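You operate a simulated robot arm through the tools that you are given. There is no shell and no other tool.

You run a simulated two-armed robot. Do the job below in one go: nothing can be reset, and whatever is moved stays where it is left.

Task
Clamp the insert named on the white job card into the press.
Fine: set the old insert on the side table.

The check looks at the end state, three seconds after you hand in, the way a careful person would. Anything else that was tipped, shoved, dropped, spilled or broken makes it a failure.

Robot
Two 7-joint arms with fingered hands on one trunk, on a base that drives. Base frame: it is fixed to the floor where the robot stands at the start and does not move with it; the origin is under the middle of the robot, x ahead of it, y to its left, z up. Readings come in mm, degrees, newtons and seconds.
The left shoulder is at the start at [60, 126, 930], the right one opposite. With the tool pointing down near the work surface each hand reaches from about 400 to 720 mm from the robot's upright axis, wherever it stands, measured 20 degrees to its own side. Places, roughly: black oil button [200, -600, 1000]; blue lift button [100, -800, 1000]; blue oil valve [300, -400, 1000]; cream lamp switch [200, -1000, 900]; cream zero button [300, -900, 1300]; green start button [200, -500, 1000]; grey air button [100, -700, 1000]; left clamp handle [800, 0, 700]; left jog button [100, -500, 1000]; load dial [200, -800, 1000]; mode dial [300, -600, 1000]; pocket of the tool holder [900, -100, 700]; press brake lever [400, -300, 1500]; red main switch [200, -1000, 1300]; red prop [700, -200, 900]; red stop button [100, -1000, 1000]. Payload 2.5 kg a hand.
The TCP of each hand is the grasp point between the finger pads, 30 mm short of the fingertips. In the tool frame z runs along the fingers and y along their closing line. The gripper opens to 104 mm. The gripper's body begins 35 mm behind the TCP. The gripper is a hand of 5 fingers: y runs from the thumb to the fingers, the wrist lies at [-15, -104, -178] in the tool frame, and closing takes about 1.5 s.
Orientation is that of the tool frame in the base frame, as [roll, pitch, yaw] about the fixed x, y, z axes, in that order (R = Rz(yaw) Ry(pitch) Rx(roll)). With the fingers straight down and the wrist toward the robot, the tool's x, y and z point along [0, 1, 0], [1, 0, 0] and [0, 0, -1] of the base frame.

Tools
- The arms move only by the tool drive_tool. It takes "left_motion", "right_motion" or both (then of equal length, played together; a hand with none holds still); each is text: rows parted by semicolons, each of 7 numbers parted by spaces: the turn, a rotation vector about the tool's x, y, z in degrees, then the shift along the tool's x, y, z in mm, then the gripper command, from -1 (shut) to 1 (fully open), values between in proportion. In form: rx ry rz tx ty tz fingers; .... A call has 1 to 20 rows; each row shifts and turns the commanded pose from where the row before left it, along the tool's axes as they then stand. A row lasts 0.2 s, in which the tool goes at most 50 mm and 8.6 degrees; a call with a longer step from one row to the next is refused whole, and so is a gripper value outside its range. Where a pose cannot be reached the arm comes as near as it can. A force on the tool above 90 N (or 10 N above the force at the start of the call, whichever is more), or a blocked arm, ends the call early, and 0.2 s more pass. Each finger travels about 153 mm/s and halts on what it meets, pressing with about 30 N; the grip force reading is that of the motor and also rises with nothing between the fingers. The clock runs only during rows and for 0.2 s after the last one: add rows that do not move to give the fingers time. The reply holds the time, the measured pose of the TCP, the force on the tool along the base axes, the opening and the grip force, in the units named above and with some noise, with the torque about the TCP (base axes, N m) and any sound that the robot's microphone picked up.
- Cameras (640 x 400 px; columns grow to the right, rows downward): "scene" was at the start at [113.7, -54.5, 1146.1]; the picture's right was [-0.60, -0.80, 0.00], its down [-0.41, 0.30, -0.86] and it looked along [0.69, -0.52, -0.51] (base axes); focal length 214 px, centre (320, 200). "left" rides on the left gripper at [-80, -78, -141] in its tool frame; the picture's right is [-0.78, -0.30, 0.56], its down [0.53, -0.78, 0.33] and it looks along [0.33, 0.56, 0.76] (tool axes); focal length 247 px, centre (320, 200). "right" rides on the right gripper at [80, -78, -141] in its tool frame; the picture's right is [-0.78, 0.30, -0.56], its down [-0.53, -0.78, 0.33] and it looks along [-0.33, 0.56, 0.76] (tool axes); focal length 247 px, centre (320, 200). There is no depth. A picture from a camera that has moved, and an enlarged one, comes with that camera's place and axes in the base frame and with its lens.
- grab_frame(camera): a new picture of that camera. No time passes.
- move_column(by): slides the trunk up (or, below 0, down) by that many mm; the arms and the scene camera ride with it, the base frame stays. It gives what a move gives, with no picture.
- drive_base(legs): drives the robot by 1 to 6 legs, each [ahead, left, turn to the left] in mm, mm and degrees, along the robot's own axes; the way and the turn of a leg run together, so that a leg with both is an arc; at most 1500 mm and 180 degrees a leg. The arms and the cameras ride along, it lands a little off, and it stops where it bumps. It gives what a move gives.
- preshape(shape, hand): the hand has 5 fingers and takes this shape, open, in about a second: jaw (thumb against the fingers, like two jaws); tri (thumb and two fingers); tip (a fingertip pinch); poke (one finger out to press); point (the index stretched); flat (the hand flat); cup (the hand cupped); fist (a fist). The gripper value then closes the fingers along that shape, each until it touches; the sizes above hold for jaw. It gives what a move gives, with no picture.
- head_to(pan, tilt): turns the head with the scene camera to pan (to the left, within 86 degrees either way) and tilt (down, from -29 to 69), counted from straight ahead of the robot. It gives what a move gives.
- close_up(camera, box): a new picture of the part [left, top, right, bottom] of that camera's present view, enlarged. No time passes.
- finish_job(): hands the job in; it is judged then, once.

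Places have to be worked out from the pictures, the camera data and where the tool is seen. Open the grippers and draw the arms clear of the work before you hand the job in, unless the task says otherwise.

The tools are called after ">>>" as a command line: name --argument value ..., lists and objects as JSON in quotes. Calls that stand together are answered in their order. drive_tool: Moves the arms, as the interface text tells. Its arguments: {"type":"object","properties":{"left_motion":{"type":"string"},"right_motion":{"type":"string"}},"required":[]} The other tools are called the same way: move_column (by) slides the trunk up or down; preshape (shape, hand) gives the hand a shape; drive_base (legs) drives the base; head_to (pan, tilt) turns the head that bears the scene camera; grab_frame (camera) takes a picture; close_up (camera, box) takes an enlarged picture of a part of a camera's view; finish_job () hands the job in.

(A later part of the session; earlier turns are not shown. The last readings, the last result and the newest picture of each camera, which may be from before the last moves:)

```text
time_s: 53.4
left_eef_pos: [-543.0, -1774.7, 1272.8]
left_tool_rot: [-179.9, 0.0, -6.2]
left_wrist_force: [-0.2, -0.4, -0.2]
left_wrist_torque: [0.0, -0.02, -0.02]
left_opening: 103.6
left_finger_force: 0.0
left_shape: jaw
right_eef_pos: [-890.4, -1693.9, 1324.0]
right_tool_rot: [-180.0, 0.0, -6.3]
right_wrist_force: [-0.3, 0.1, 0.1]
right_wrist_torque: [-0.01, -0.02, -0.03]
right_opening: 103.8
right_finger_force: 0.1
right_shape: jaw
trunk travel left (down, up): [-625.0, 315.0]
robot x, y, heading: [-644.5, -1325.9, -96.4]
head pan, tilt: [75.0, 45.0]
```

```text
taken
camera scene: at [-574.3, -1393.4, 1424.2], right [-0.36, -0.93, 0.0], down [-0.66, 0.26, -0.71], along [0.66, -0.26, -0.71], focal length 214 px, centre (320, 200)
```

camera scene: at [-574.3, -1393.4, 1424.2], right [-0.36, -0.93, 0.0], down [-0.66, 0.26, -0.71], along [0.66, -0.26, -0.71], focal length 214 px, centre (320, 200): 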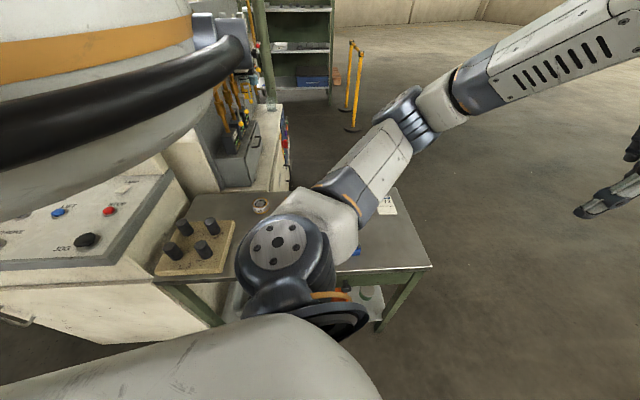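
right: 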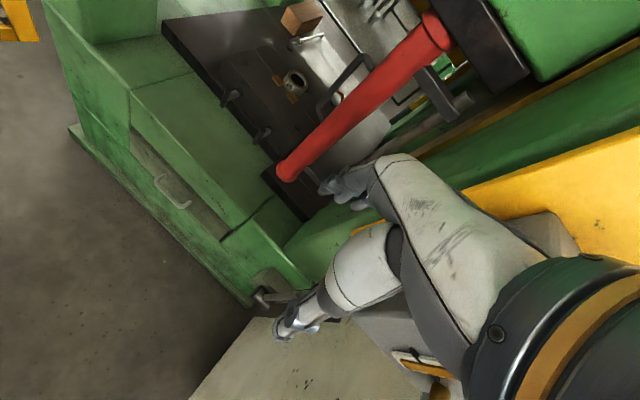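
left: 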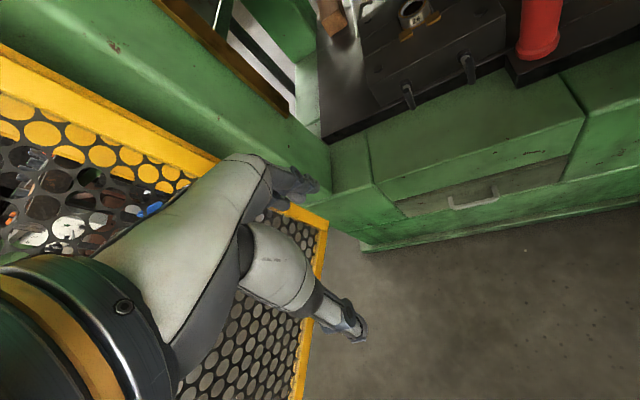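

The side-table card reads "JOB CARD Insert 72, Spacer 20 mm", and the inserts there are 59, 72 and 95. I turn to face the table and compare the card's colour.

>>> drive_base --legs '[[0, 0, 78.8]]'

>>> head_to --pan 0 --tilt 45

>>> grab_frame --camera "scene"

>>> grab_frame --camera "right"

>>> grab_frame --camera "left"

```text
time_s: 57.2
left_eef_pos: [-184.9, -1315.8, 1273.4]
left_tool_rot: [-179.9, 0.1, 71.7]
left_wrist_force: [-0.1, -0.2, -0.4]
left_wrist_torque: [0.0, -0.02, 0.03]
left_opening: 103.7
left_finger_force: 0.2
left_shape: jaw
right_eef_pos: [-336.6, -1639.6, 1325.5]
right_tool_rot: [-180.0, 0.1, 71.6]
right_wrist_force: [0.6, 0.6, 0.2]
right_wrist_torque: [-0.01, 0.04, 0.02]
right_opening: 103.6
right_finger_force: 0.1
right_shape: jaw
trunk travel left (down, up): [-625.0, 315.0]
robot x, y, heading: [-648.2, -1324.1, -18.1]
head pan, tilt: [75.0, 45.0]
```

```text
time_s: 58.6
left_eef_pos: [-186.1, -1316.4, 1273.4]
left_tool_rot: [179.9, 0.0, 71.5]
left_wrist_force: [0.5, 0.4, 0.1]
left_wrist_torque: [-0.01, 0.01, -0.01]
left_opening: 103.8
left_finger_force: 0.0
left_shape: jaw
right_eef_pos: [-336.9, -1640.0, 1324.7]
right_tool_rot: [180.0, 0.0, 71.8]
right_wrist_force: [-0.2, 0.6, -0.7]
right_wrist_torque: [-0.01, 0.02, -0.01]
right_opening: 103.5
right_finger_force: 0.1
right_shape: jaw
trunk travel left (down, up): [-625.0, 315.0]
robot x, y, heading: [-648.0, -1322.8, -18.3]
head pan, tilt: [0.0, 45.0]
```

```text
taken
camera scene: at [-530.7, -1362.4, 1424.1], right [-0.31, -0.95, 0.0], down [-0.67, 0.22, -0.71], along [0.67, -0.22, -0.71], focal length 214 px, centre (320, 200)
```

scene: 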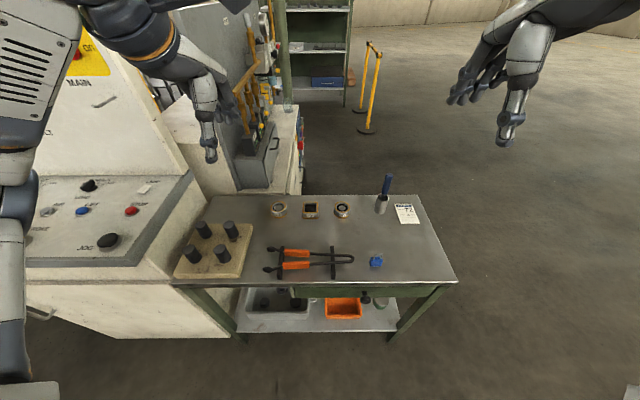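

```text
taken
camera right: at [-385.7, -1539.4, 1466.8], right [0.04, -0.83, 0.56], down [-0.91, -0.26, -0.33], along [0.42, -0.49, -0.76], focal length 247 px, centre (320, 200)
```

right: 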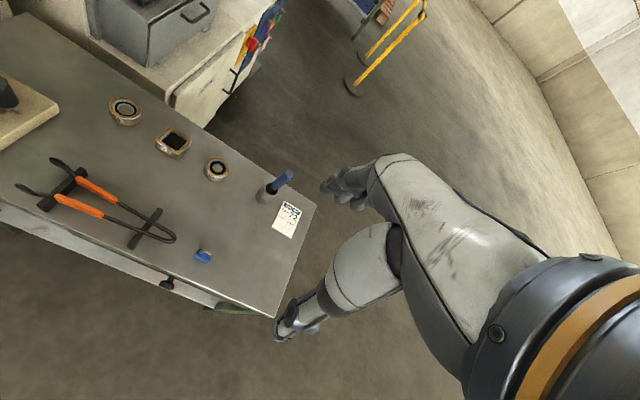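

```text
taken
camera left: at [-285.3, -1368.8, 1413.9], right [-0.53, -0.64, -0.56], down [-0.57, 0.75, -0.33], along [0.63, 0.14, -0.76], focal length 247 px, centre (320, 200)
```

left: 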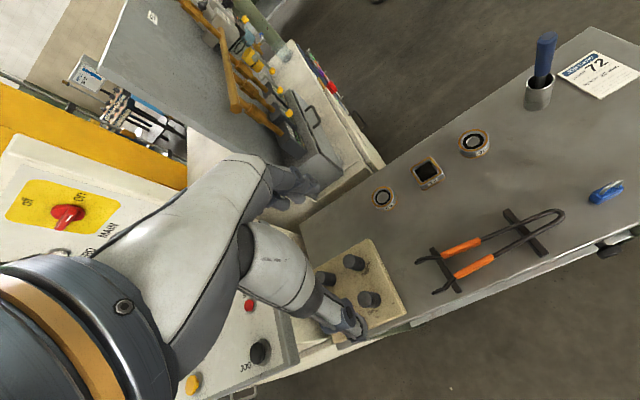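

I zoom on the card, the inserts, and the other small blue-white item at the back of the press in the left camera view.

>>> close_up --camera "left" --box '[500, 20, 640, 108]'

>>> close_up --camera "left" --box '[350, 110, 510, 210]'

>>> close_up --camera "left" --box '[40, 0, 360, 200]'

>>> close_up --camera "scene" --box '[240, 160, 464, 300]'

```text
4.55 times, centred on (570, 64) of left
camera zoom: at [-285.3, -1368.8, 1413.9], right [-0.53, -0.64, -0.56], down [-0.57, 0.75, -0.33], along [0.63, 0.14, -0.76], focal length 1123 px, centre (-816, 818)
```

zoom: 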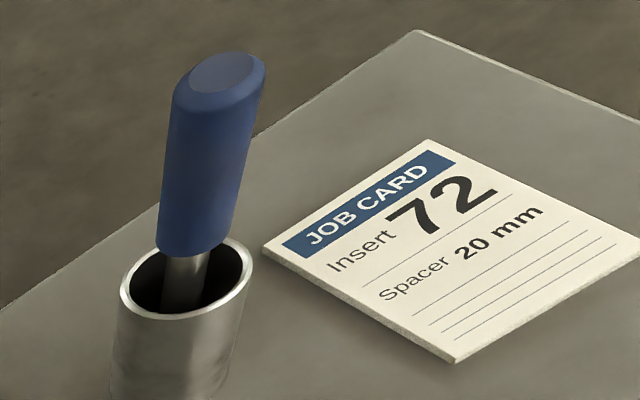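

```text
4.00 times, centred on (430, 160) of left
camera zoom: at [-285.3, -1368.8, 1413.9], right [-0.53, -0.64, -0.56], down [-0.57, 0.75, -0.33], along [0.63, 0.14, -0.76], focal length 988 px, centre (-120, 360)
```

zoom: 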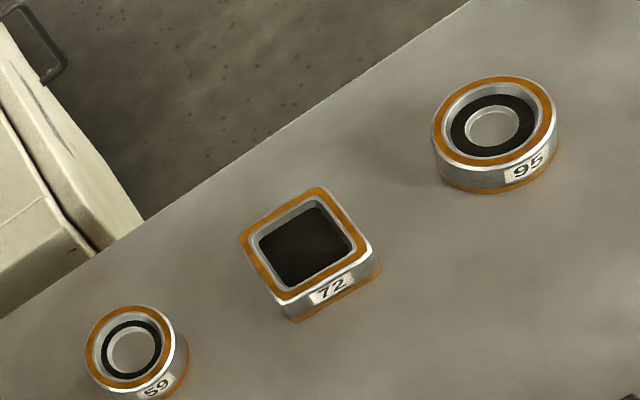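

```text
2.00 times, centred on (200, 100) of left
camera zoom: at [-285.3, -1368.8, 1413.9], right [-0.53, -0.64, -0.56], down [-0.57, 0.75, -0.33], along [0.63, 0.14, -0.76], focal length 494 px, centre (560, 400)
```

zoom: 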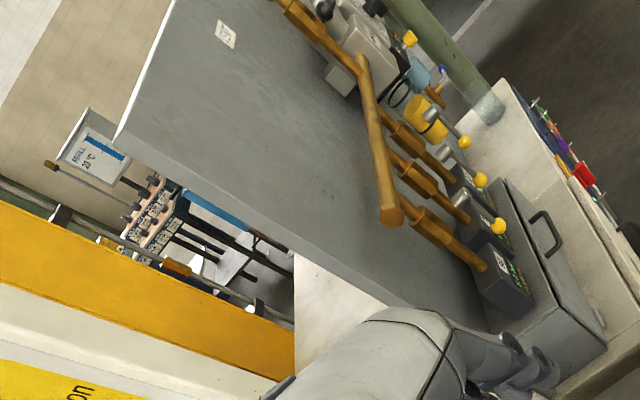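

```text
2.86 times, centred on (352, 230) of scene
camera zoom: at [-530.7, -1362.4, 1424.1], right [-0.31, -0.95, 0.0], down [-0.67, 0.22, -0.71], along [0.67, -0.22, -0.71], focal length 613 px, centre (229, 114)
```

zoom: 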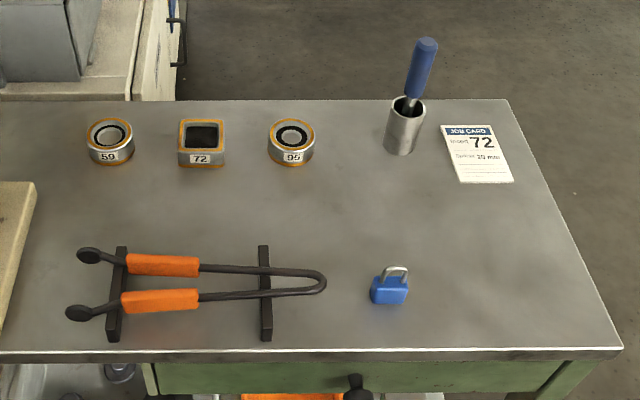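

Card 72 on the table is a white lined card; the rack's 57 card looks creamier. To be sure, I turn in place to look from here at the shelf and compare, checking whether a 57 insert exists at all.

>>> drive_base --legs '[[0, 0, 100]]'

>>> head_to --pan 25 --tilt 10

>>> grab_frame --camera "scene"

```text
time_s: 63.3
left_eef_pos: [-732.6, -871.0, 1272.8]
left_tool_rot: [180.0, 0.0, 171.5]
left_wrist_force: [0.0, -0.3, -0.4]
left_wrist_torque: [0.02, 0.0, 0.01]
left_opening: 103.9
left_finger_force: 0.0
left_shape: jaw
right_eef_pos: [-388.6, -964.3, 1325.4]
right_tool_rot: [-180.0, 0.0, 171.4]
right_wrist_force: [0.1, -0.7, 0.6]
right_wrist_torque: [-0.01, 0.0, 0.0]
right_opening: 103.8
right_finger_force: 0.1
right_shape: jaw
trunk travel left (down, up): [-625.0, 315.0]
robot x, y, heading: [-648.0, -1323.1, 81.2]
head pan, tilt: [0.0, 45.0]
```

```text
time_s: 64.3
left_eef_pos: [-733.4, -870.8, 1274.2]
left_tool_rot: [180.0, 0.1, 171.4]
left_wrist_force: [-0.5, -0.1, -0.2]
left_wrist_torque: [-0.01, -0.01, -0.01]
left_opening: 103.7
left_finger_force: 0.0
left_shape: jaw
right_eef_pos: [-389.0, -964.1, 1325.3]
right_tool_rot: [180.0, 0.0, 171.5]
right_wrist_force: [0.4, -0.1, 0.8]
right_wrist_torque: [-0.02, 0.01, -0.01]
right_opening: 103.6
right_finger_force: 0.1
right_shape: jaw
trunk travel left (down, up): [-625.0, 315.0]
robot x, y, heading: [-647.7, -1321.3, 81.5]
head pan, tilt: [25.0, 10.0]
```

```text
taken
camera scene: at [-666.0, -1195.4, 1479.0], right [0.96, 0.28, 0.0], down [0.05, -0.17, -0.98], along [-0.28, 0.94, -0.17], focal length 214 px, centre (320, 200)
```

scene: 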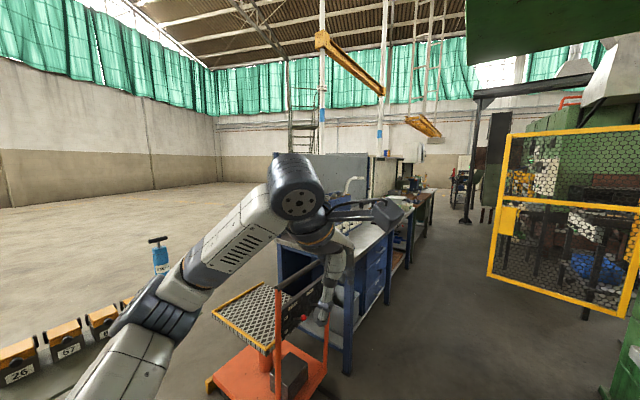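

There are also numbered orange-topped boxes at lower left. I zoom there and at the shelf.

>>> close_up --camera "scene" --box '[0, 230, 192, 350]'

>>> close_up --camera "scene" --box '[270, 150, 430, 250]'

>>> head_to --pan 60 --tilt 25

>>> grab_frame --camera "scene"

```text
3.33 times, centred on (96, 290) of scene
camera zoom: at [-666.0, -1195.4, 1479.0], right [0.96, 0.28, 0.0], down [0.05, -0.17, -0.98], along [-0.28, 0.94, -0.17], focal length 715 px, centre (1067, -100)
```

zoom: 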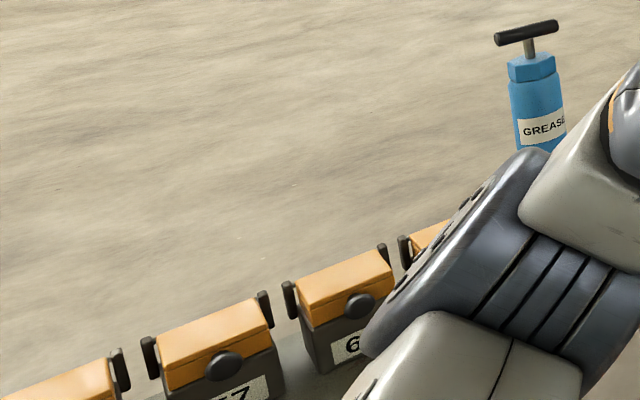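

```text
4.00 times, centred on (350, 200) of scene
camera zoom: at [-666.0, -1195.4, 1479.0], right [0.96, 0.28, 0.0], down [0.05, -0.17, -0.98], along [-0.28, 0.94, -0.17], focal length 858 px, centre (200, 200)
```

zoom: 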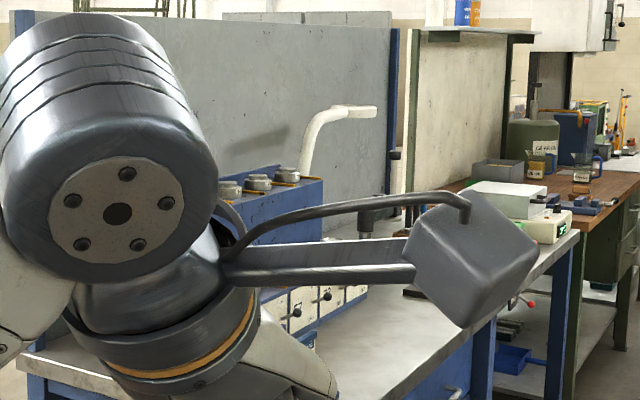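

```text
time_s: 65.3
left_eef_pos: [-732.2, -869.8, 1272.8]
left_tool_rot: [-179.9, 0.0, 171.4]
left_wrist_force: [0.1, 0.1, -0.9]
left_wrist_torque: [0.01, 0.02, 0.02]
left_opening: 103.6
left_finger_force: 0.0
left_shape: jaw
right_eef_pos: [-388.5, -964.1, 1325.0]
right_tool_rot: [180.0, 0.0, 171.5]
right_wrist_force: [0.2, -0.2, 0.0]
right_wrist_torque: [-0.01, 0.0, 0.0]
right_opening: 103.6
right_finger_force: 0.0
right_shape: jaw
trunk travel left (down, up): [-625.0, 315.0]
robot x, y, heading: [-643.2, -1322.4, 81.6]
head pan, tilt: [60.0, 25.0]
```

```text
taken
camera scene: at [-711.8, -1227.1, 1454.8], right [0.62, 0.78, 0.0], down [0.33, -0.26, -0.91], along [-0.71, 0.57, -0.42], focal length 214 px, centre (320, 200)
```

scene: 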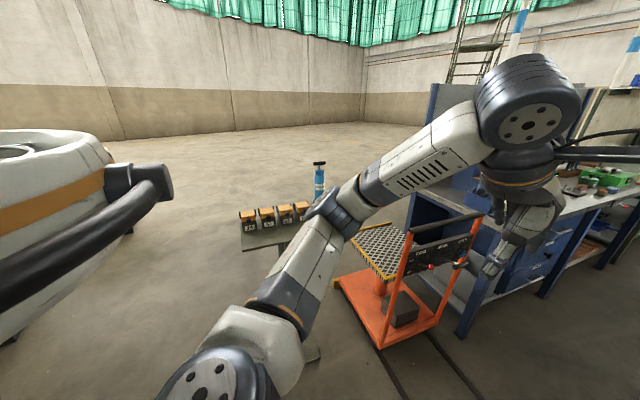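

I zoom on those numbered boxes.

>>> close_up --camera "scene" --box '[230, 190, 326, 250]'

>>> head_to --pan 15 --tilt 25

>>> grab_frame --camera "scene"

>>> grab_frame --camera "left"

```text
6.67 times, centred on (278, 220) of scene
camera zoom: at [-711.8, -1227.1, 1454.8], right [0.62, 0.78, 0.0], down [0.33, -0.26, -0.91], along [-0.71, 0.57, -0.42], focal length 1430 px, centre (600, 67)
```

zoom: 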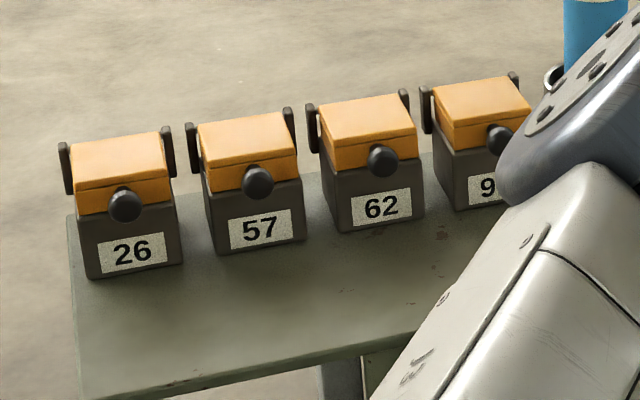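

```text
time_s: 66.4
left_eef_pos: [-732.0, -869.3, 1273.4]
left_tool_rot: [180.0, 0.0, 171.4]
left_wrist_force: [-0.3, 0.8, 0.3]
left_wrist_torque: [0.04, -0.02, -0.04]
left_opening: 103.7
left_finger_force: 0.1
left_shape: jaw
right_eef_pos: [-388.2, -964.2, 1323.9]
right_tool_rot: [180.0, 0.0, 171.4]
right_wrist_force: [0.7, -0.6, -0.6]
right_wrist_torque: [0.03, 0.03, 0.0]
right_opening: 103.5
right_finger_force: 0.0
right_shape: jaw
trunk travel left (down, up): [-625.0, 315.0]
robot x, y, heading: [-647.5, -1323.3, 81.4]
head pan, tilt: [15.0, 25.0]
```

```text
taken
camera scene: at [-650.2, -1193.1, 1454.7], right [0.99, 0.11, 0.0], down [0.05, -0.42, -0.91], along [-0.1, 0.9, -0.42], focal length 214 px, centre (320, 200)
```

scene: 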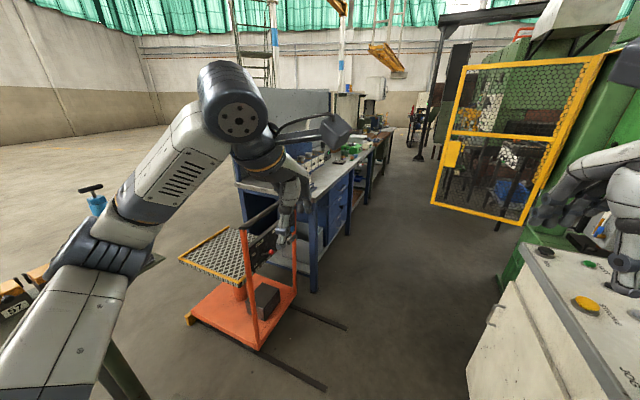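

```text
taken
camera left: at [-666.6, -959.7, 1413.9], right [0.72, -0.41, -0.56], down [-0.65, -0.69, -0.33], along [-0.25, 0.6, -0.76], focal length 247 px, centre (320, 200)
```

left: 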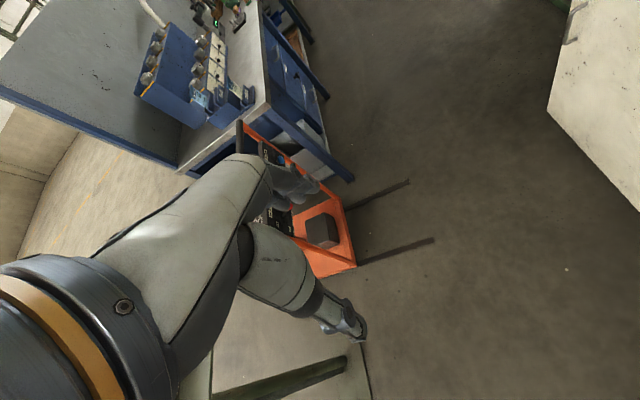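

The left camera shows the shelf; I zoom there.

>>> close_up --camera "left" --box '[130, 10, 258, 130]'

>>> close_up --camera "left" --box '[140, 20, 210, 64]'

>>> close_up --camera "left" --box '[185, 25, 255, 115]'

```text
3.33 times, centred on (194, 70) of left
camera zoom: at [-666.6, -959.7, 1413.9], right [0.72, -0.41, -0.56], down [-0.65, -0.69, -0.33], along [-0.25, 0.6, -0.76], focal length 823 px, centre (740, 633)
```

zoom: 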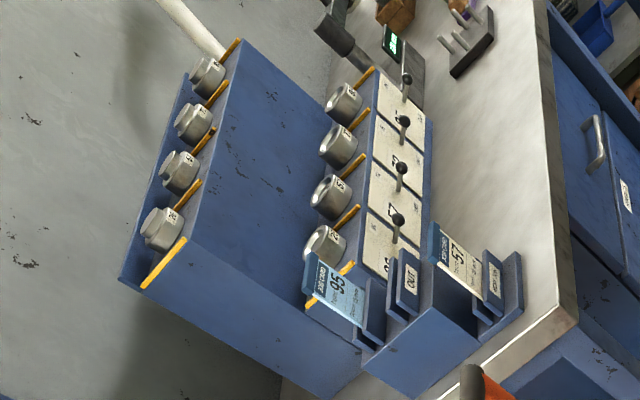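

```text
9.09 times, centred on (175, 42) of left
camera zoom: at [-666.6, -959.7, 1413.9], right [0.72, -0.41, -0.56], down [-0.65, -0.69, -0.33], along [-0.25, 0.6, -0.76], focal length 2245 px, centre (1638, 1636)
```

zoom: 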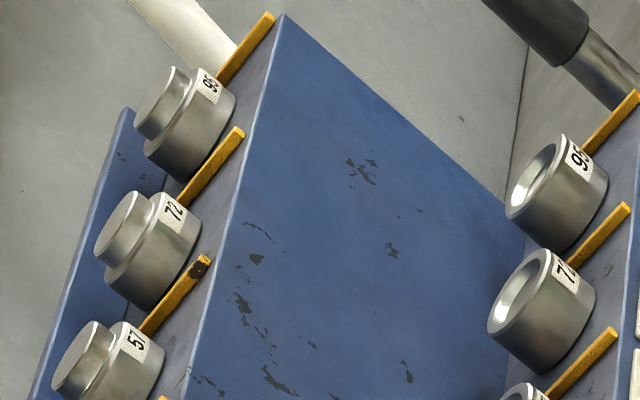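

```text
4.44 times, centred on (220, 70) of left
camera zoom: at [-666.6, -959.7, 1413.9], right [0.72, -0.41, -0.56], down [-0.65, -0.69, -0.33], along [-0.25, 0.6, -0.76], focal length 1098 px, centre (764, 778)
```

zoom: 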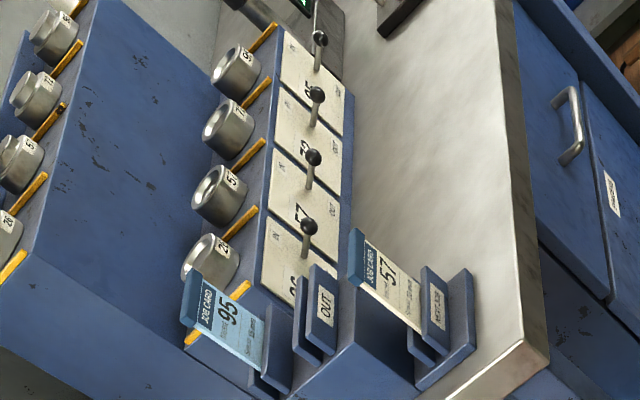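

The shelf holds plain die pairs 26/57/72/95, whereas the side table holds inserts of a different type beside their own white card. To decide, I go to look closely at the type of the old insert in the press; I take a route between fork tips of the cart and the console.

>>> drive_base --legs '[[0, 0, -10.7], [1083, 0, 0], [0, 0, -70.7]]'

>>> head_to --pan 0 --tilt 30

>>> grab_frame --camera "scene"

```text
time_s: 75.8
left_eef_pos: [140.4, -142.7, 1273.1]
left_tool_rot: [180.0, -0.1, 90.3]
left_wrist_force: [-0.2, -0.6, 0.0]
left_wrist_torque: [-0.02, 0.02, -0.01]
left_opening: 103.4
left_finger_force: 0.0
left_shape: jaw
right_eef_pos: [100.4, -496.9, 1323.6]
right_tool_rot: [-180.0, 0.1, 90.3]
right_wrist_force: [0.2, 0.9, -0.3]
right_wrist_torque: [0.0, 0.0, -0.03]
right_opening: 103.8
right_finger_force: 0.0
right_shape: jaw
trunk travel left (down, up): [-625.0, 315.0]
robot x, y, heading: [-296.6, -294.3, 0.2]
head pan, tilt: [15.0, 25.0]
```

```text
time_s: 76.5
left_eef_pos: [141.0, -141.5, 1273.3]
left_tool_rot: [-180.0, 0.0, 90.2]
left_wrist_force: [0.6, 0.4, 0.4]
left_wrist_torque: [0.02, 0.03, 0.01]
left_opening: 103.6
left_finger_force: 0.1
left_shape: jaw
right_eef_pos: [101.0, -496.0, 1325.3]
right_tool_rot: [-180.0, 0.0, 90.3]
right_wrist_force: [0.7, 0.2, -0.7]
right_wrist_torque: [-0.01, -0.04, -0.01]
right_opening: 103.5
right_finger_force: 0.0
right_shape: jaw
trunk travel left (down, up): [-625.0, 315.0]
robot x, y, heading: [-293.9, -298.9, 0.4]
head pan, tilt: [0.0, 30.0]
```

```text
taken
camera scene: at [-162.2, -295.7, 1446.8], right [0.01, -1.0, 0.0], down [-0.5, 0.0, -0.87], along [0.87, 0.0, -0.5], focal length 214 px, centre (320, 200)
```

scene: 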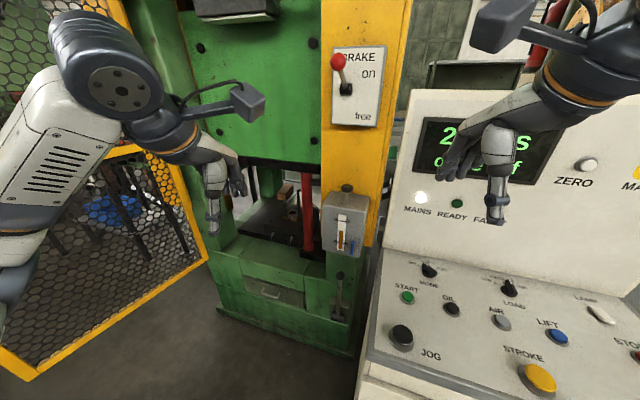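

I'm safely left of the console. The press faces about -18°, pocket at about (880,-115,748), handles at ±54 mm. I strafe left into the free area, then tuck the idle right arm so it won't hit the grey box or prop.

>>> drive_base --legs '[[0, 320, 0]]'

>>> drive_tool --right_motion "0 0 0 5 -25 0 1; 0 0 0 5 -25 0 1; 0 0 0 5 -25 0 1; 0 0 0 5 -25 0 1; 0 0 0 5 -25 0 1; 0 0 0 5 -25 0 1"

>>> head_to --pan -60 --tilt 40

>>> grab_frame --camera "scene"

```text
time_s: 78.7
left_eef_pos: [138.2, 182.9, 1274.1]
left_tool_rot: [180.0, 0.0, 90.4]
left_wrist_force: [0.9, 0.4, 0.0]
left_wrist_torque: [-0.01, 0.01, 0.01]
left_opening: 103.9
left_finger_force: 0.1
left_shape: jaw
right_eef_pos: [99.5, -172.0, 1326.2]
right_tool_rot: [-180.0, 0.0, 90.3]
right_wrist_force: [-0.6, 0.4, 0.0]
right_wrist_torque: [-0.02, 0.0, 0.0]
right_opening: 103.8
right_finger_force: 0.1
right_shape: jaw
trunk travel left (down, up): [-625.0, 315.0]
robot x, y, heading: [-296.2, 24.8, 0.5]
head pan, tilt: [0.0, 30.0]
```

```text
time_s: 80.1
left_eef_pos: [139.8, 182.0, 1274.2]
left_tool_rot: [-179.9, 0.0, 90.4]
left_wrist_force: [0.3, 0.9, 0.8]
left_wrist_torque: [-0.02, 0.01, -0.03]
left_opening: 103.6
left_finger_force: 0.0
left_shape: jaw
right_eef_pos: [-51.8, -143.3, 1325.7]
right_tool_rot: [180.0, 0.1, 90.4]
right_wrist_force: [0.5, -0.8, -0.1]
right_wrist_torque: [0.02, 0.0, 0.02]
right_opening: 103.8
right_finger_force: 0.0
right_shape: jaw
trunk travel left (down, up): [-625.0, 315.0]
robot x, y, heading: [-295.5, 27.3, 0.5]
head pan, tilt: [0.0, 30.0]
```

```text
time_s: 81.4
left_eef_pos: [138.5, 183.1, 1274.3]
left_tool_rot: [179.9, -0.1, 90.5]
left_wrist_force: [0.7, -0.6, -0.1]
left_wrist_torque: [-0.02, 0.0, -0.02]
left_opening: 103.8
left_finger_force: 0.1
left_shape: jaw
right_eef_pos: [-50.8, -143.4, 1325.8]
right_tool_rot: [-180.0, 0.0, 90.4]
right_wrist_force: [0.3, 0.4, 1.2]
right_wrist_torque: [0.01, -0.01, 0.02]
right_opening: 103.7
right_finger_force: 0.0
right_shape: jaw
trunk travel left (down, up): [-625.0, 315.0]
robot x, y, heading: [-292.6, 27.0, 0.3]
head pan, tilt: [-60.0, 40.0]
```

```text
taken
camera scene: at [-211.3, -46.7, 1431.4], right [-0.86, -0.51, 0.0], down [-0.33, 0.55, -0.77], along [0.39, -0.66, -0.64], focal length 214 px, centre (320, 200)
```

scene: 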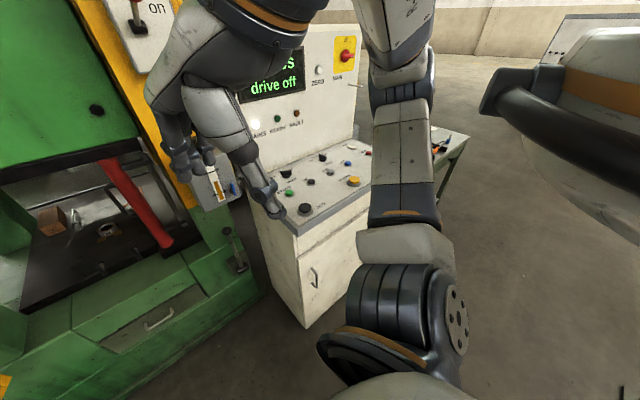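

The arm tucks well. The pocket is visible from here; I zoom in on the insert 26 and handles.

>>> close_up --camera "scene" --box '[60, 200, 156, 260]'

>>> close_up --camera "scene" --box '[20, 180, 220, 305]'

```text
6.67 times, centred on (108, 230) of scene
camera zoom: at [-211.3, -46.7, 1431.4], right [-0.86, -0.51, 0.0], down [-0.33, 0.55, -0.77], along [0.39, -0.66, -0.64], focal length 1430 px, centre (1733, 0)
```

zoom: 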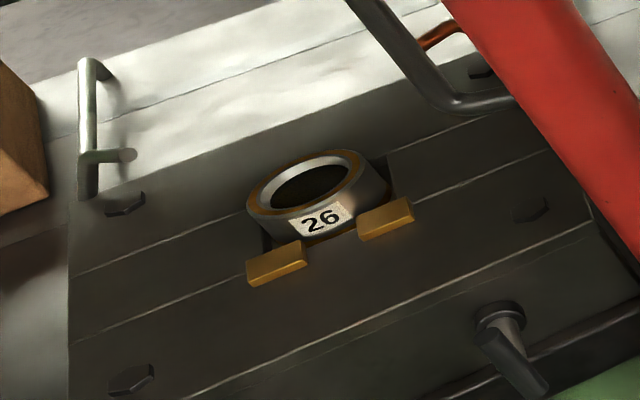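

```text
3.20 times, centred on (120, 242) of scene
camera zoom: at [-211.3, -46.7, 1431.4], right [-0.86, -0.51, 0.0], down [-0.33, 0.55, -0.77], along [0.39, -0.66, -0.64], focal length 686 px, centre (960, 64)
```

zoom: 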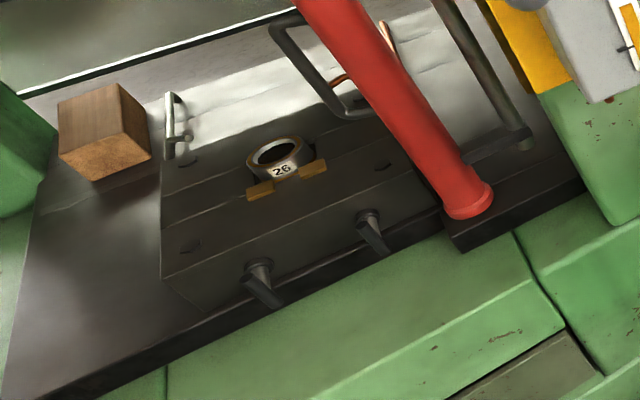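

Insert 26 carries the same orange bands as those on the side table, so the new insert is the "72" there, as the white lined card says. Now I retract the left hand a bit and move in front of the press with heading about -18°.

>>> drive_tool --left_motion "0 0 0 0 -25 0 1; 0 0 0 0 -25 0 1; 0 0 0 0 -25 0 1; 0 0 0 0 -25 0 1"

>>> drive_base --legs '[[0, 0, -18.1], [0, 224, 0], [300, 0, 0]]'

>>> head_to --pan 0 --tilt 40

>>> grab_frame --camera "scene"

>>> head_to --pan -60 --tilt 30

>>> grab_frame --camera "scene"

```text
time_s: 82.4
left_eef_pos: [38.9, 182.1, 1272.8]
left_tool_rot: [180.0, -0.1, 90.4]
left_wrist_force: [0.2, 0.0, 0.0]
left_wrist_torque: [-0.01, 0.0, 0.0]
left_opening: 103.4
left_finger_force: 0.1
left_shape: jaw
right_eef_pos: [-51.8, -143.2, 1326.5]
right_tool_rot: [180.0, 0.0, 90.4]
right_wrist_force: [0.3, -0.5, -0.2]
right_wrist_torque: [-0.01, 0.02, 0.0]
right_opening: 103.8
right_finger_force: 0.0
right_shape: jaw
trunk travel left (down, up): [-625.0, 315.0]
robot x, y, heading: [-297.8, 28.2, 0.4]
head pan, tilt: [-60.0, 40.0]
```

```text
time_s: 86.8
left_eef_pos: [409.5, 188.4, 1279.8]
left_tool_rot: [179.2, -0.4, 73.1]
left_wrist_force: [0.6, 0.3, -0.1]
left_wrist_torque: [-0.01, -0.04, -0.06]
left_opening: 103.9
left_finger_force: 0.0
left_shape: jaw
right_eef_pos: [225.4, -95.7, 1327.0]
right_tool_rot: [179.5, -0.7, 72.8]
right_wrist_force: [-0.4, -0.3, -0.2]
right_wrist_torque: [0.04, 0.0, -0.01]
right_opening: 104.0
right_finger_force: 0.0
right_shape: jaw
trunk travel left (down, up): [-625.0, 315.0]
robot x, y, heading: [51.1, 149.4, -17.5]
head pan, tilt: [-60.0, 40.0]
stopped in leg 3: the robot was blocked; the commanded pose is now the measured one
```

```text
time_s: 88.1
left_eef_pos: [409.0, 187.9, 1279.8]
left_tool_rot: [179.3, -0.4, 72.9]
left_wrist_force: [-0.3, -0.2, 0.2]
left_wrist_torque: [0.01, 0.01, -0.01]
left_opening: 103.7
left_finger_force: 0.1
left_shape: jaw
right_eef_pos: [223.4, -95.6, 1326.2]
right_tool_rot: [179.5, -0.6, 72.7]
right_wrist_force: [-1.2, -0.5, 0.3]
right_wrist_torque: [-0.01, 0.04, 0.0]
right_opening: 103.7
right_finger_force: 0.1
right_shape: jaw
trunk travel left (down, up): [-625.0, 315.0]
robot x, y, heading: [56.6, 152.3, -17.2]
head pan, tilt: [0.0, 40.0]
```

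```text
taken
camera scene: at [162.0, 102.5, 1432.5], right [-0.3, -0.95, -0.01], down [-0.6, 0.2, -0.77], along [0.74, -0.22, -0.64], focal length 214 px, centre (320, 200)
```

scene: 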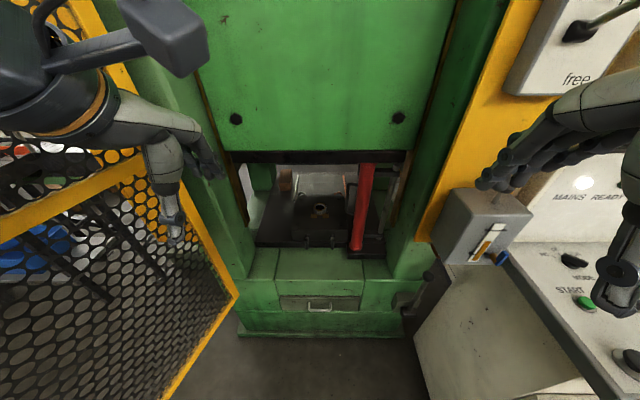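

```text
time_s: 89.4
left_eef_pos: [409.3, 188.9, 1279.3]
left_tool_rot: [179.4, -0.4, 73.1]
left_wrist_force: [-0.5, 0.5, -0.3]
left_wrist_torque: [-0.04, 0.01, 0.02]
left_opening: 103.6
left_finger_force: 0.0
left_shape: jaw
right_eef_pos: [224.0, -96.1, 1326.2]
right_tool_rot: [179.5, -0.6, 72.7]
right_wrist_force: [-0.1, 0.0, 0.1]
right_wrist_torque: [-0.02, -0.01, 0.0]
right_opening: 103.7
right_finger_force: 0.1
right_shape: jaw
trunk travel left (down, up): [-625.0, 315.0]
robot x, y, heading: [54.8, 145.4, -17.1]
head pan, tilt: [-60.0, 30.0]
```

```text
taken
camera scene: at [100.8, 39.4, 1446.6], right [-0.98, -0.22, -0.01], down [-0.1, 0.49, -0.86], along [0.2, -0.84, -0.5], focal length 214 px, centre (320, 200)
```

scene: 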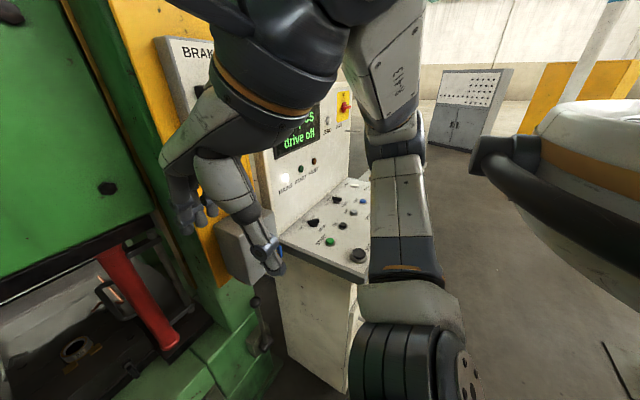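

The drive was blocked: recomputing, the yellow mesh gate is close (from about (590,272) to (126,540), bottom at z≈700), and my left elbow touched it. I back straight off and check whether the gate moved.

>>> drive_base --legs '[[-150, 0, 0]]'

>>> head_to --pan 60 --tilt 25

>>> grab_frame --camera "scene"

>>> head_to --pan 86 --tilt 25

>>> grab_frame --camera "scene"

```text
time_s: 90.8
left_eef_pos: [278.0, 240.5, 1275.6]
left_tool_rot: [179.8, 0.2, 73.0]
left_wrist_force: [-1.4, 0.9, 0.4]
left_wrist_torque: [-0.01, -0.02, 0.02]
left_opening: 103.8
left_finger_force: 0.0
left_shape: jaw
right_eef_pos: [92.6, -43.0, 1326.1]
right_tool_rot: [180.0, 0.0, 72.7]
right_wrist_force: [-0.5, 0.9, 0.2]
right_wrist_torque: [0.01, -0.08, -0.01]
right_opening: 104.0
right_finger_force: 0.0
right_shape: jaw
trunk travel left (down, up): [-625.0, 315.0]
robot x, y, heading: [-84.2, 189.9, -17.2]
head pan, tilt: [-60.0, 30.0]
```

```text
time_s: 92.8
left_eef_pos: [278.1, 240.4, 1274.7]
left_tool_rot: [179.8, 0.2, 73.0]
left_wrist_force: [0.0, -0.1, 0.1]
left_wrist_torque: [0.02, 0.01, 0.0]
left_opening: 103.8
left_finger_force: 0.1
left_shape: jaw
right_eef_pos: [93.3, -43.7, 1325.1]
right_tool_rot: [-180.0, 0.1, 72.7]
right_wrist_force: [-0.3, 0.2, -0.1]
right_wrist_torque: [-0.04, 0.01, 0.01]
right_opening: 103.8
right_finger_force: 0.1
right_shape: jaw
trunk travel left (down, up): [-625.0, 315.0]
robot x, y, heading: [-86.4, 195.2, -17.2]
head pan, tilt: [60.0, 25.0]
```

```text
taken
camera scene: at [19.4, 242.7, 1454.7], right [0.68, -0.74, 0.0], down [-0.31, -0.29, -0.91], along [0.67, 0.61, -0.42], focal length 214 px, centre (320, 200)
```

scene: 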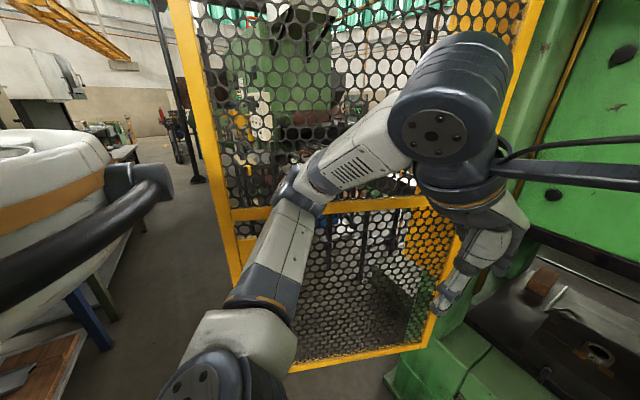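

```text
time_s: 93.7
left_eef_pos: [278.6, 241.0, 1274.9]
left_tool_rot: [179.8, 0.2, 73.0]
left_wrist_force: [-0.3, -0.8, 0.4]
left_wrist_torque: [-0.02, -0.02, -0.03]
left_opening: 103.6
left_finger_force: 0.0
left_shape: jaw
right_eef_pos: [93.3, -44.9, 1325.9]
right_tool_rot: [180.0, 0.0, 72.8]
right_wrist_force: [0.5, 0.0, -0.2]
right_wrist_torque: [0.02, 0.01, 0.0]
right_opening: 103.6
right_finger_force: 0.0
right_shape: jaw
trunk travel left (down, up): [-625.0, 315.0]
robot x, y, heading: [-87.2, 190.4, -17.2]
head pan, tilt: [85.9, 25.0]
```

```text
taken
camera scene: at [-14.8, 266.1, 1454.7], right [0.93, -0.36, 0.0], down [-0.15, -0.39, -0.91], along [0.33, 0.84, -0.42], focal length 214 px, centre (320, 200)
```

scene: 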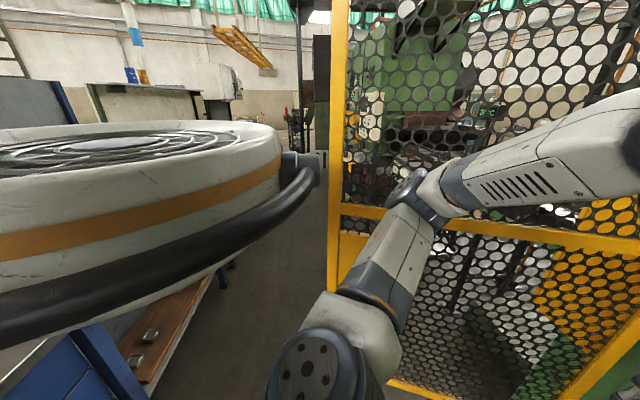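

To check the gate exactly, I return to the start pose (base and column) and repeat the start picture from there.

>>> drive_base --legs '[[0, -156, 0], [0, 0, 17.2], [130, 0, 0]]'

>>> move_column --by -300

>>> head_to --pan 80 --tilt 25

>>> grab_frame --camera "scene"

>>> head_to --pan 0 --tilt 30

>>> grab_frame --camera "scene"

```text
time_s: 96.9
left_eef_pos: [332.1, 199.1, 1276.2]
left_tool_rot: [179.9, 0.2, 90.2]
left_wrist_force: [0.2, -0.4, -0.1]
left_wrist_torque: [-0.02, 0.03, 0.0]
left_opening: 103.6
left_finger_force: 0.0
left_shape: jaw
right_eef_pos: [238.6, -127.3, 1325.3]
right_tool_rot: [-180.0, 0.0, 89.8]
right_wrist_force: [-0.1, 1.4, -0.2]
right_wrist_torque: [0.0, 0.04, 0.01]
right_opening: 103.9
right_finger_force: 0.0
right_shape: jaw
trunk travel left (down, up): [-625.0, 315.0]
robot x, y, heading: [-3.9, 45.3, -0.3]
head pan, tilt: [85.9, 25.0]
```

```text
time_s: 99.9
left_eef_pos: [331.0, 198.8, 974.9]
left_tool_rot: [179.8, 0.3, 90.2]
left_wrist_force: [0.2, 0.2, -0.6]
left_wrist_torque: [0.01, 0.01, -0.03]
left_opening: 103.7
left_finger_force: 0.0
left_shape: jaw
right_eef_pos: [239.2, -127.4, 1024.8]
right_tool_rot: [180.0, 0.0, 89.9]
right_wrist_force: [-0.1, -0.9, -0.9]
right_wrist_torque: [0.01, 0.01, -0.02]
right_opening: 103.8
right_finger_force: 0.1
right_shape: jaw
trunk travel left (down, up): [-325.0, 615.0]
robot x, y, heading: [-6.4, 45.0, -0.2]
head pan, tilt: [85.9, 25.0]
```

```text
time_s: 100.6
left_eef_pos: [330.5, 198.5, 975.2]
left_tool_rot: [179.8, 0.2, 90.2]
left_wrist_force: [0.2, -0.2, 0.1]
left_wrist_torque: [0.0, -0.01, -0.04]
left_opening: 103.6
left_finger_force: 0.1
left_shape: jaw
right_eef_pos: [238.4, -127.0, 1025.4]
right_tool_rot: [180.0, 0.0, 89.8]
right_wrist_force: [0.2, -0.3, 0.3]
right_wrist_torque: [-0.01, 0.04, 0.01]
right_opening: 103.8
right_finger_force: 0.0
right_shape: jaw
trunk travel left (down, up): [-325.0, 615.0]
robot x, y, heading: [-3.4, 44.1, -0.2]
head pan, tilt: [80.0, 25.0]
```

```text
taken
camera scene: at [52.9, 135.3, 1154.7], right [0.98, -0.17, 0.0], down [-0.07, -0.42, -0.91], along [0.16, 0.89, -0.42], focal length 214 px, centre (320, 200)
```

scene: 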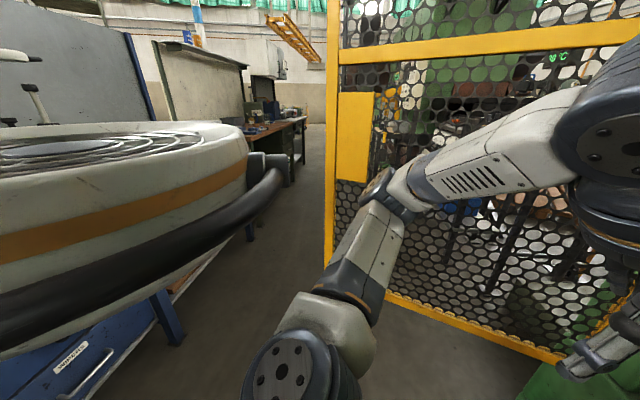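

```text
time_s: 102.1
left_eef_pos: [332.8, 198.6, 975.1]
left_tool_rot: [179.8, 0.1, 90.2]
left_wrist_force: [-0.2, -0.4, -0.2]
left_wrist_torque: [0.02, -0.02, 0.01]
left_opening: 103.7
left_finger_force: 0.1
left_shape: jaw
right_eef_pos: [239.3, -128.0, 1025.3]
right_tool_rot: [-179.9, 0.1, 89.9]
right_wrist_force: [-0.3, -0.9, 0.9]
right_wrist_torque: [0.0, 0.0, 0.02]
right_opening: 103.7
right_finger_force: 0.0
right_shape: jaw
trunk travel left (down, up): [-325.0, 615.0]
robot x, y, heading: [-2.3, 41.9, -0.4]
head pan, tilt: [0.0, 30.0]
```

```text
taken
camera scene: at [127.2, 44.5, 1146.8], right [0.0, -1.0, 0.0], down [-0.5, 0.0, -0.87], along [0.87, 0.0, -0.5], focal length 214 px, centre (320, 200)
```

scene: 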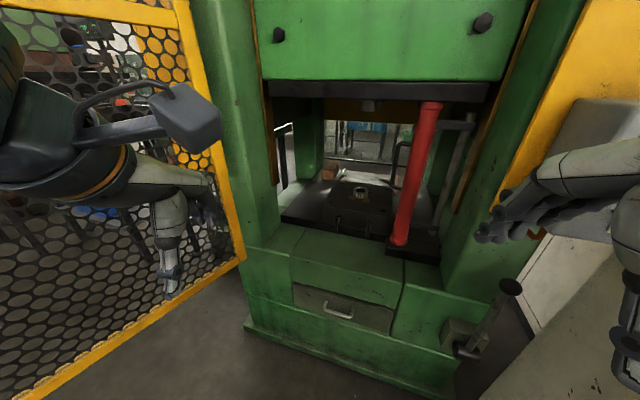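

The gate's free end appears to have swung out by some 50 mm; I'll restore it at the end. First I find a slimmer arm posture: I lower the right hand in front of the trunk so its elbow comes in.

>>> drive_tool --right_motion "0 0 0 0 6 48 1; 0 0 0 0 6 48 1; 0 0 0 0 6 48 1; 0 0 0 0 6 48 1; 0 0 0 0 6 48 1; 0 0 0 0 6 48 1; 0 0 0 0 6 48 1; 0 0 0 0 6 48 1; 0 0 0 0 6 48 1; 0 0 0 0 6 48 1; 0 0 0 0 6 48 1; 0 0 0 0 6 48 1"

>>> head_to --pan -60 --tilt 45

>>> grab_frame --camera "scene"

>>> grab_frame --camera "right"

```text
time_s: 104.7
left_eef_pos: [332.7, 198.6, 975.2]
left_tool_rot: [179.9, 0.2, 90.2]
left_wrist_force: [0.4, 0.3, 0.3]
left_wrist_torque: [-0.04, -0.02, -0.01]
left_opening: 103.9
left_finger_force: 0.0
left_shape: jaw
right_eef_pos: [391.6, -144.3, 556.6]
right_tool_rot: [-179.6, 0.0, 90.1]
right_wrist_force: [0.0, -0.5, -0.2]
right_wrist_torque: [0.02, -0.01, -0.01]
right_opening: 103.6
right_finger_force: 0.1
right_shape: jaw
right hand out of reach, approached as far as the arm can: row 2, 3, 4, 5, 6, 11, 12
trunk travel left (down, up): [-325.0, 615.0]
robot x, y, heading: [-5.1, 48.7, -0.1]
head pan, tilt: [0.0, 30.0]
```

```text
time_s: 106.0
left_eef_pos: [332.2, 198.1, 974.2]
left_tool_rot: [179.8, 0.2, 90.2]
left_wrist_force: [-0.4, 0.0, 1.4]
left_wrist_torque: [-0.01, 0.02, 0.02]
left_opening: 103.8
left_finger_force: 0.1
left_shape: jaw
right_eef_pos: [390.5, -144.8, 557.9]
right_tool_rot: [-179.5, -0.1, 89.9]
right_wrist_force: [1.0, 0.0, -0.6]
right_wrist_torque: [0.03, -0.02, 0.02]
right_opening: 103.7
right_finger_force: 0.1
right_shape: jaw
trunk travel left (down, up): [-325.0, 615.0]
robot x, y, heading: [-4.3, 48.9, -0.2]
head pan, tilt: [-60.0, 45.0]
```

```text
taken
camera scene: at [77.4, -25.9, 1124.2], right [-0.87, -0.5, 0.0], down [-0.35, 0.61, -0.71], along [0.35, -0.61, -0.71], focal length 214 px, centre (320, 200)
```

scene: 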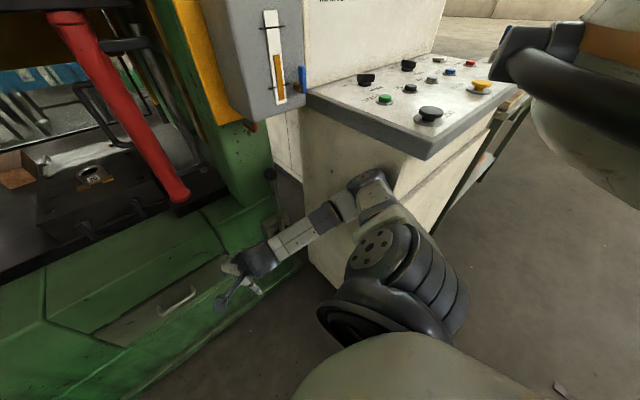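

```text
taken
camera right: at [313.9, -64.9, 699.8], right [0.3, -0.78, 0.55], down [-0.78, -0.53, -0.33], along [0.55, -0.33, -0.77], focal length 247 px, centre (320, 200)
```

right: 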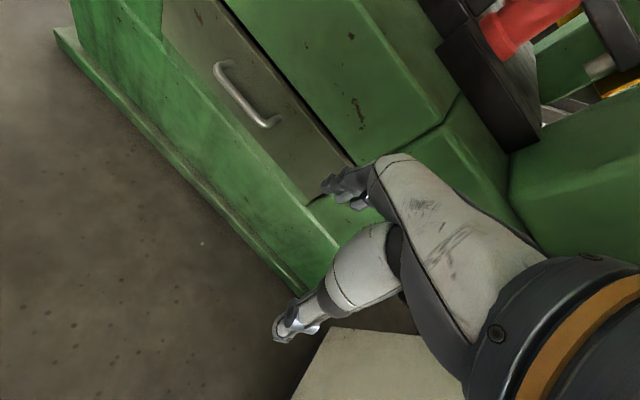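

The right elbow is now low and slim. I raise the trunk 200 mm, extend the left arm forward (in the free space), and look at its elbow.

>>> drive_base --legs '[[-150, 0, 0]]'

>>> move_column --by 200

>>> drive_tool --left_motion "0 0 0 -10 28 33 1; 0 0 0 -10 28 33 1; 0 0 0 -10 28 33 1; 0 0 0 -10 28 33 1; 0 0 0 -10 28 33 1; 0 0 0 -10 28 33 1; 0 0 0 -10 28 33 1; 0 0 0 -10 28 33 1; 0 0 0 -10 28 33 1; 0 0 0 -10 28 33 1"

>>> head_to --pan 45 --tilt 45

>>> grab_frame --camera "scene"

```text
time_s: 107.4
left_eef_pos: [183.4, 199.8, 975.5]
left_tool_rot: [179.8, 0.3, 90.2]
left_wrist_force: [0.5, -0.6, -0.2]
left_wrist_torque: [0.0, 0.04, -0.01]
left_opening: 103.6
left_finger_force: 0.0
left_shape: jaw
right_eef_pos: [242.8, -144.6, 556.8]
right_tool_rot: [-179.6, -0.1, 89.9]
right_wrist_force: [-0.9, -0.5, 0.3]
right_wrist_torque: [0.0, -0.02, 0.02]
right_opening: 103.8
right_finger_force: 0.0
right_shape: jaw
trunk travel left (down, up): [-325.0, 615.0]
robot x, y, heading: [-149.5, 48.2, -0.2]
head pan, tilt: [-60.0, 45.0]
```

```text
time_s: 109.6
left_eef_pos: [182.6, 198.4, 1174.7]
left_tool_rot: [179.8, 0.2, 90.3]
left_wrist_force: [0.5, 0.2, -1.0]
left_wrist_torque: [-0.01, 0.01, 0.0]
left_opening: 103.5
left_finger_force: 0.0
left_shape: jaw
right_eef_pos: [242.4, -143.0, 757.3]
right_tool_rot: [-179.6, -0.1, 89.9]
right_wrist_force: [-0.5, 0.0, 0.1]
right_wrist_torque: [-0.02, -0.02, 0.05]
right_opening: 103.8
right_finger_force: 0.0
right_shape: jaw
trunk travel left (down, up): [-525.0, 415.0]
robot x, y, heading: [-155.2, 46.4, -0.2]
head pan, tilt: [-60.0, 45.0]
```

```text
time_s: 111.8
left_eef_pos: [464.5, 98.3, 846.9]
left_tool_rot: [179.8, 0.2, 90.1]
left_wrist_force: [0.3, 0.0, 0.4]
left_wrist_torque: [-0.03, -0.02, -0.02]
left_opening: 103.7
left_finger_force: 0.1
left_shape: jaw
right_eef_pos: [243.0, -145.4, 758.1]
right_tool_rot: [-179.6, -0.1, 89.8]
right_wrist_force: [-0.3, -0.2, -0.7]
right_wrist_torque: [-0.04, 0.05, -0.02]
right_opening: 103.8
right_finger_force: 0.0
right_shape: jaw
trunk travel left (down, up): [-525.0, 415.0]
robot x, y, heading: [-155.3, 46.8, -0.2]
head pan, tilt: [-60.0, 45.0]
```

```text
time_s: 113.6
left_eef_pos: [465.4, 98.3, 846.8]
left_tool_rot: [179.9, 0.2, 90.2]
left_wrist_force: [-0.9, 0.5, 0.1]
left_wrist_torque: [-0.05, 0.0, 0.0]
left_opening: 103.7
left_finger_force: 0.1
left_shape: jaw
right_eef_pos: [242.5, -146.0, 756.5]
right_tool_rot: [-179.5, -0.1, 90.0]
right_wrist_force: [-0.7, -0.5, 0.4]
right_wrist_torque: [-0.01, 0.03, 0.01]
right_opening: 103.8
right_finger_force: 0.1
right_shape: jaw
trunk travel left (down, up): [-525.0, 415.0]
robot x, y, heading: [-153.5, 47.1, 0.1]
head pan, tilt: [45.0, 45.0]
```

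```text
taken
camera scene: at [-54.2, 102.1, 1324.1], right [0.7, -0.71, 0.0], down [-0.5, -0.5, -0.71], along [0.5, 0.5, -0.71], focal length 214 px, centre (320, 200)
```

scene: 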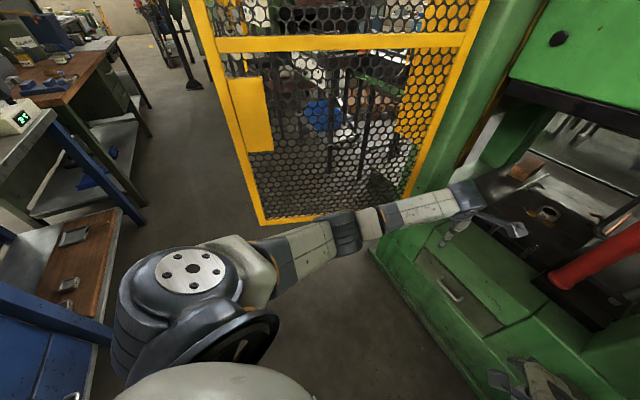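

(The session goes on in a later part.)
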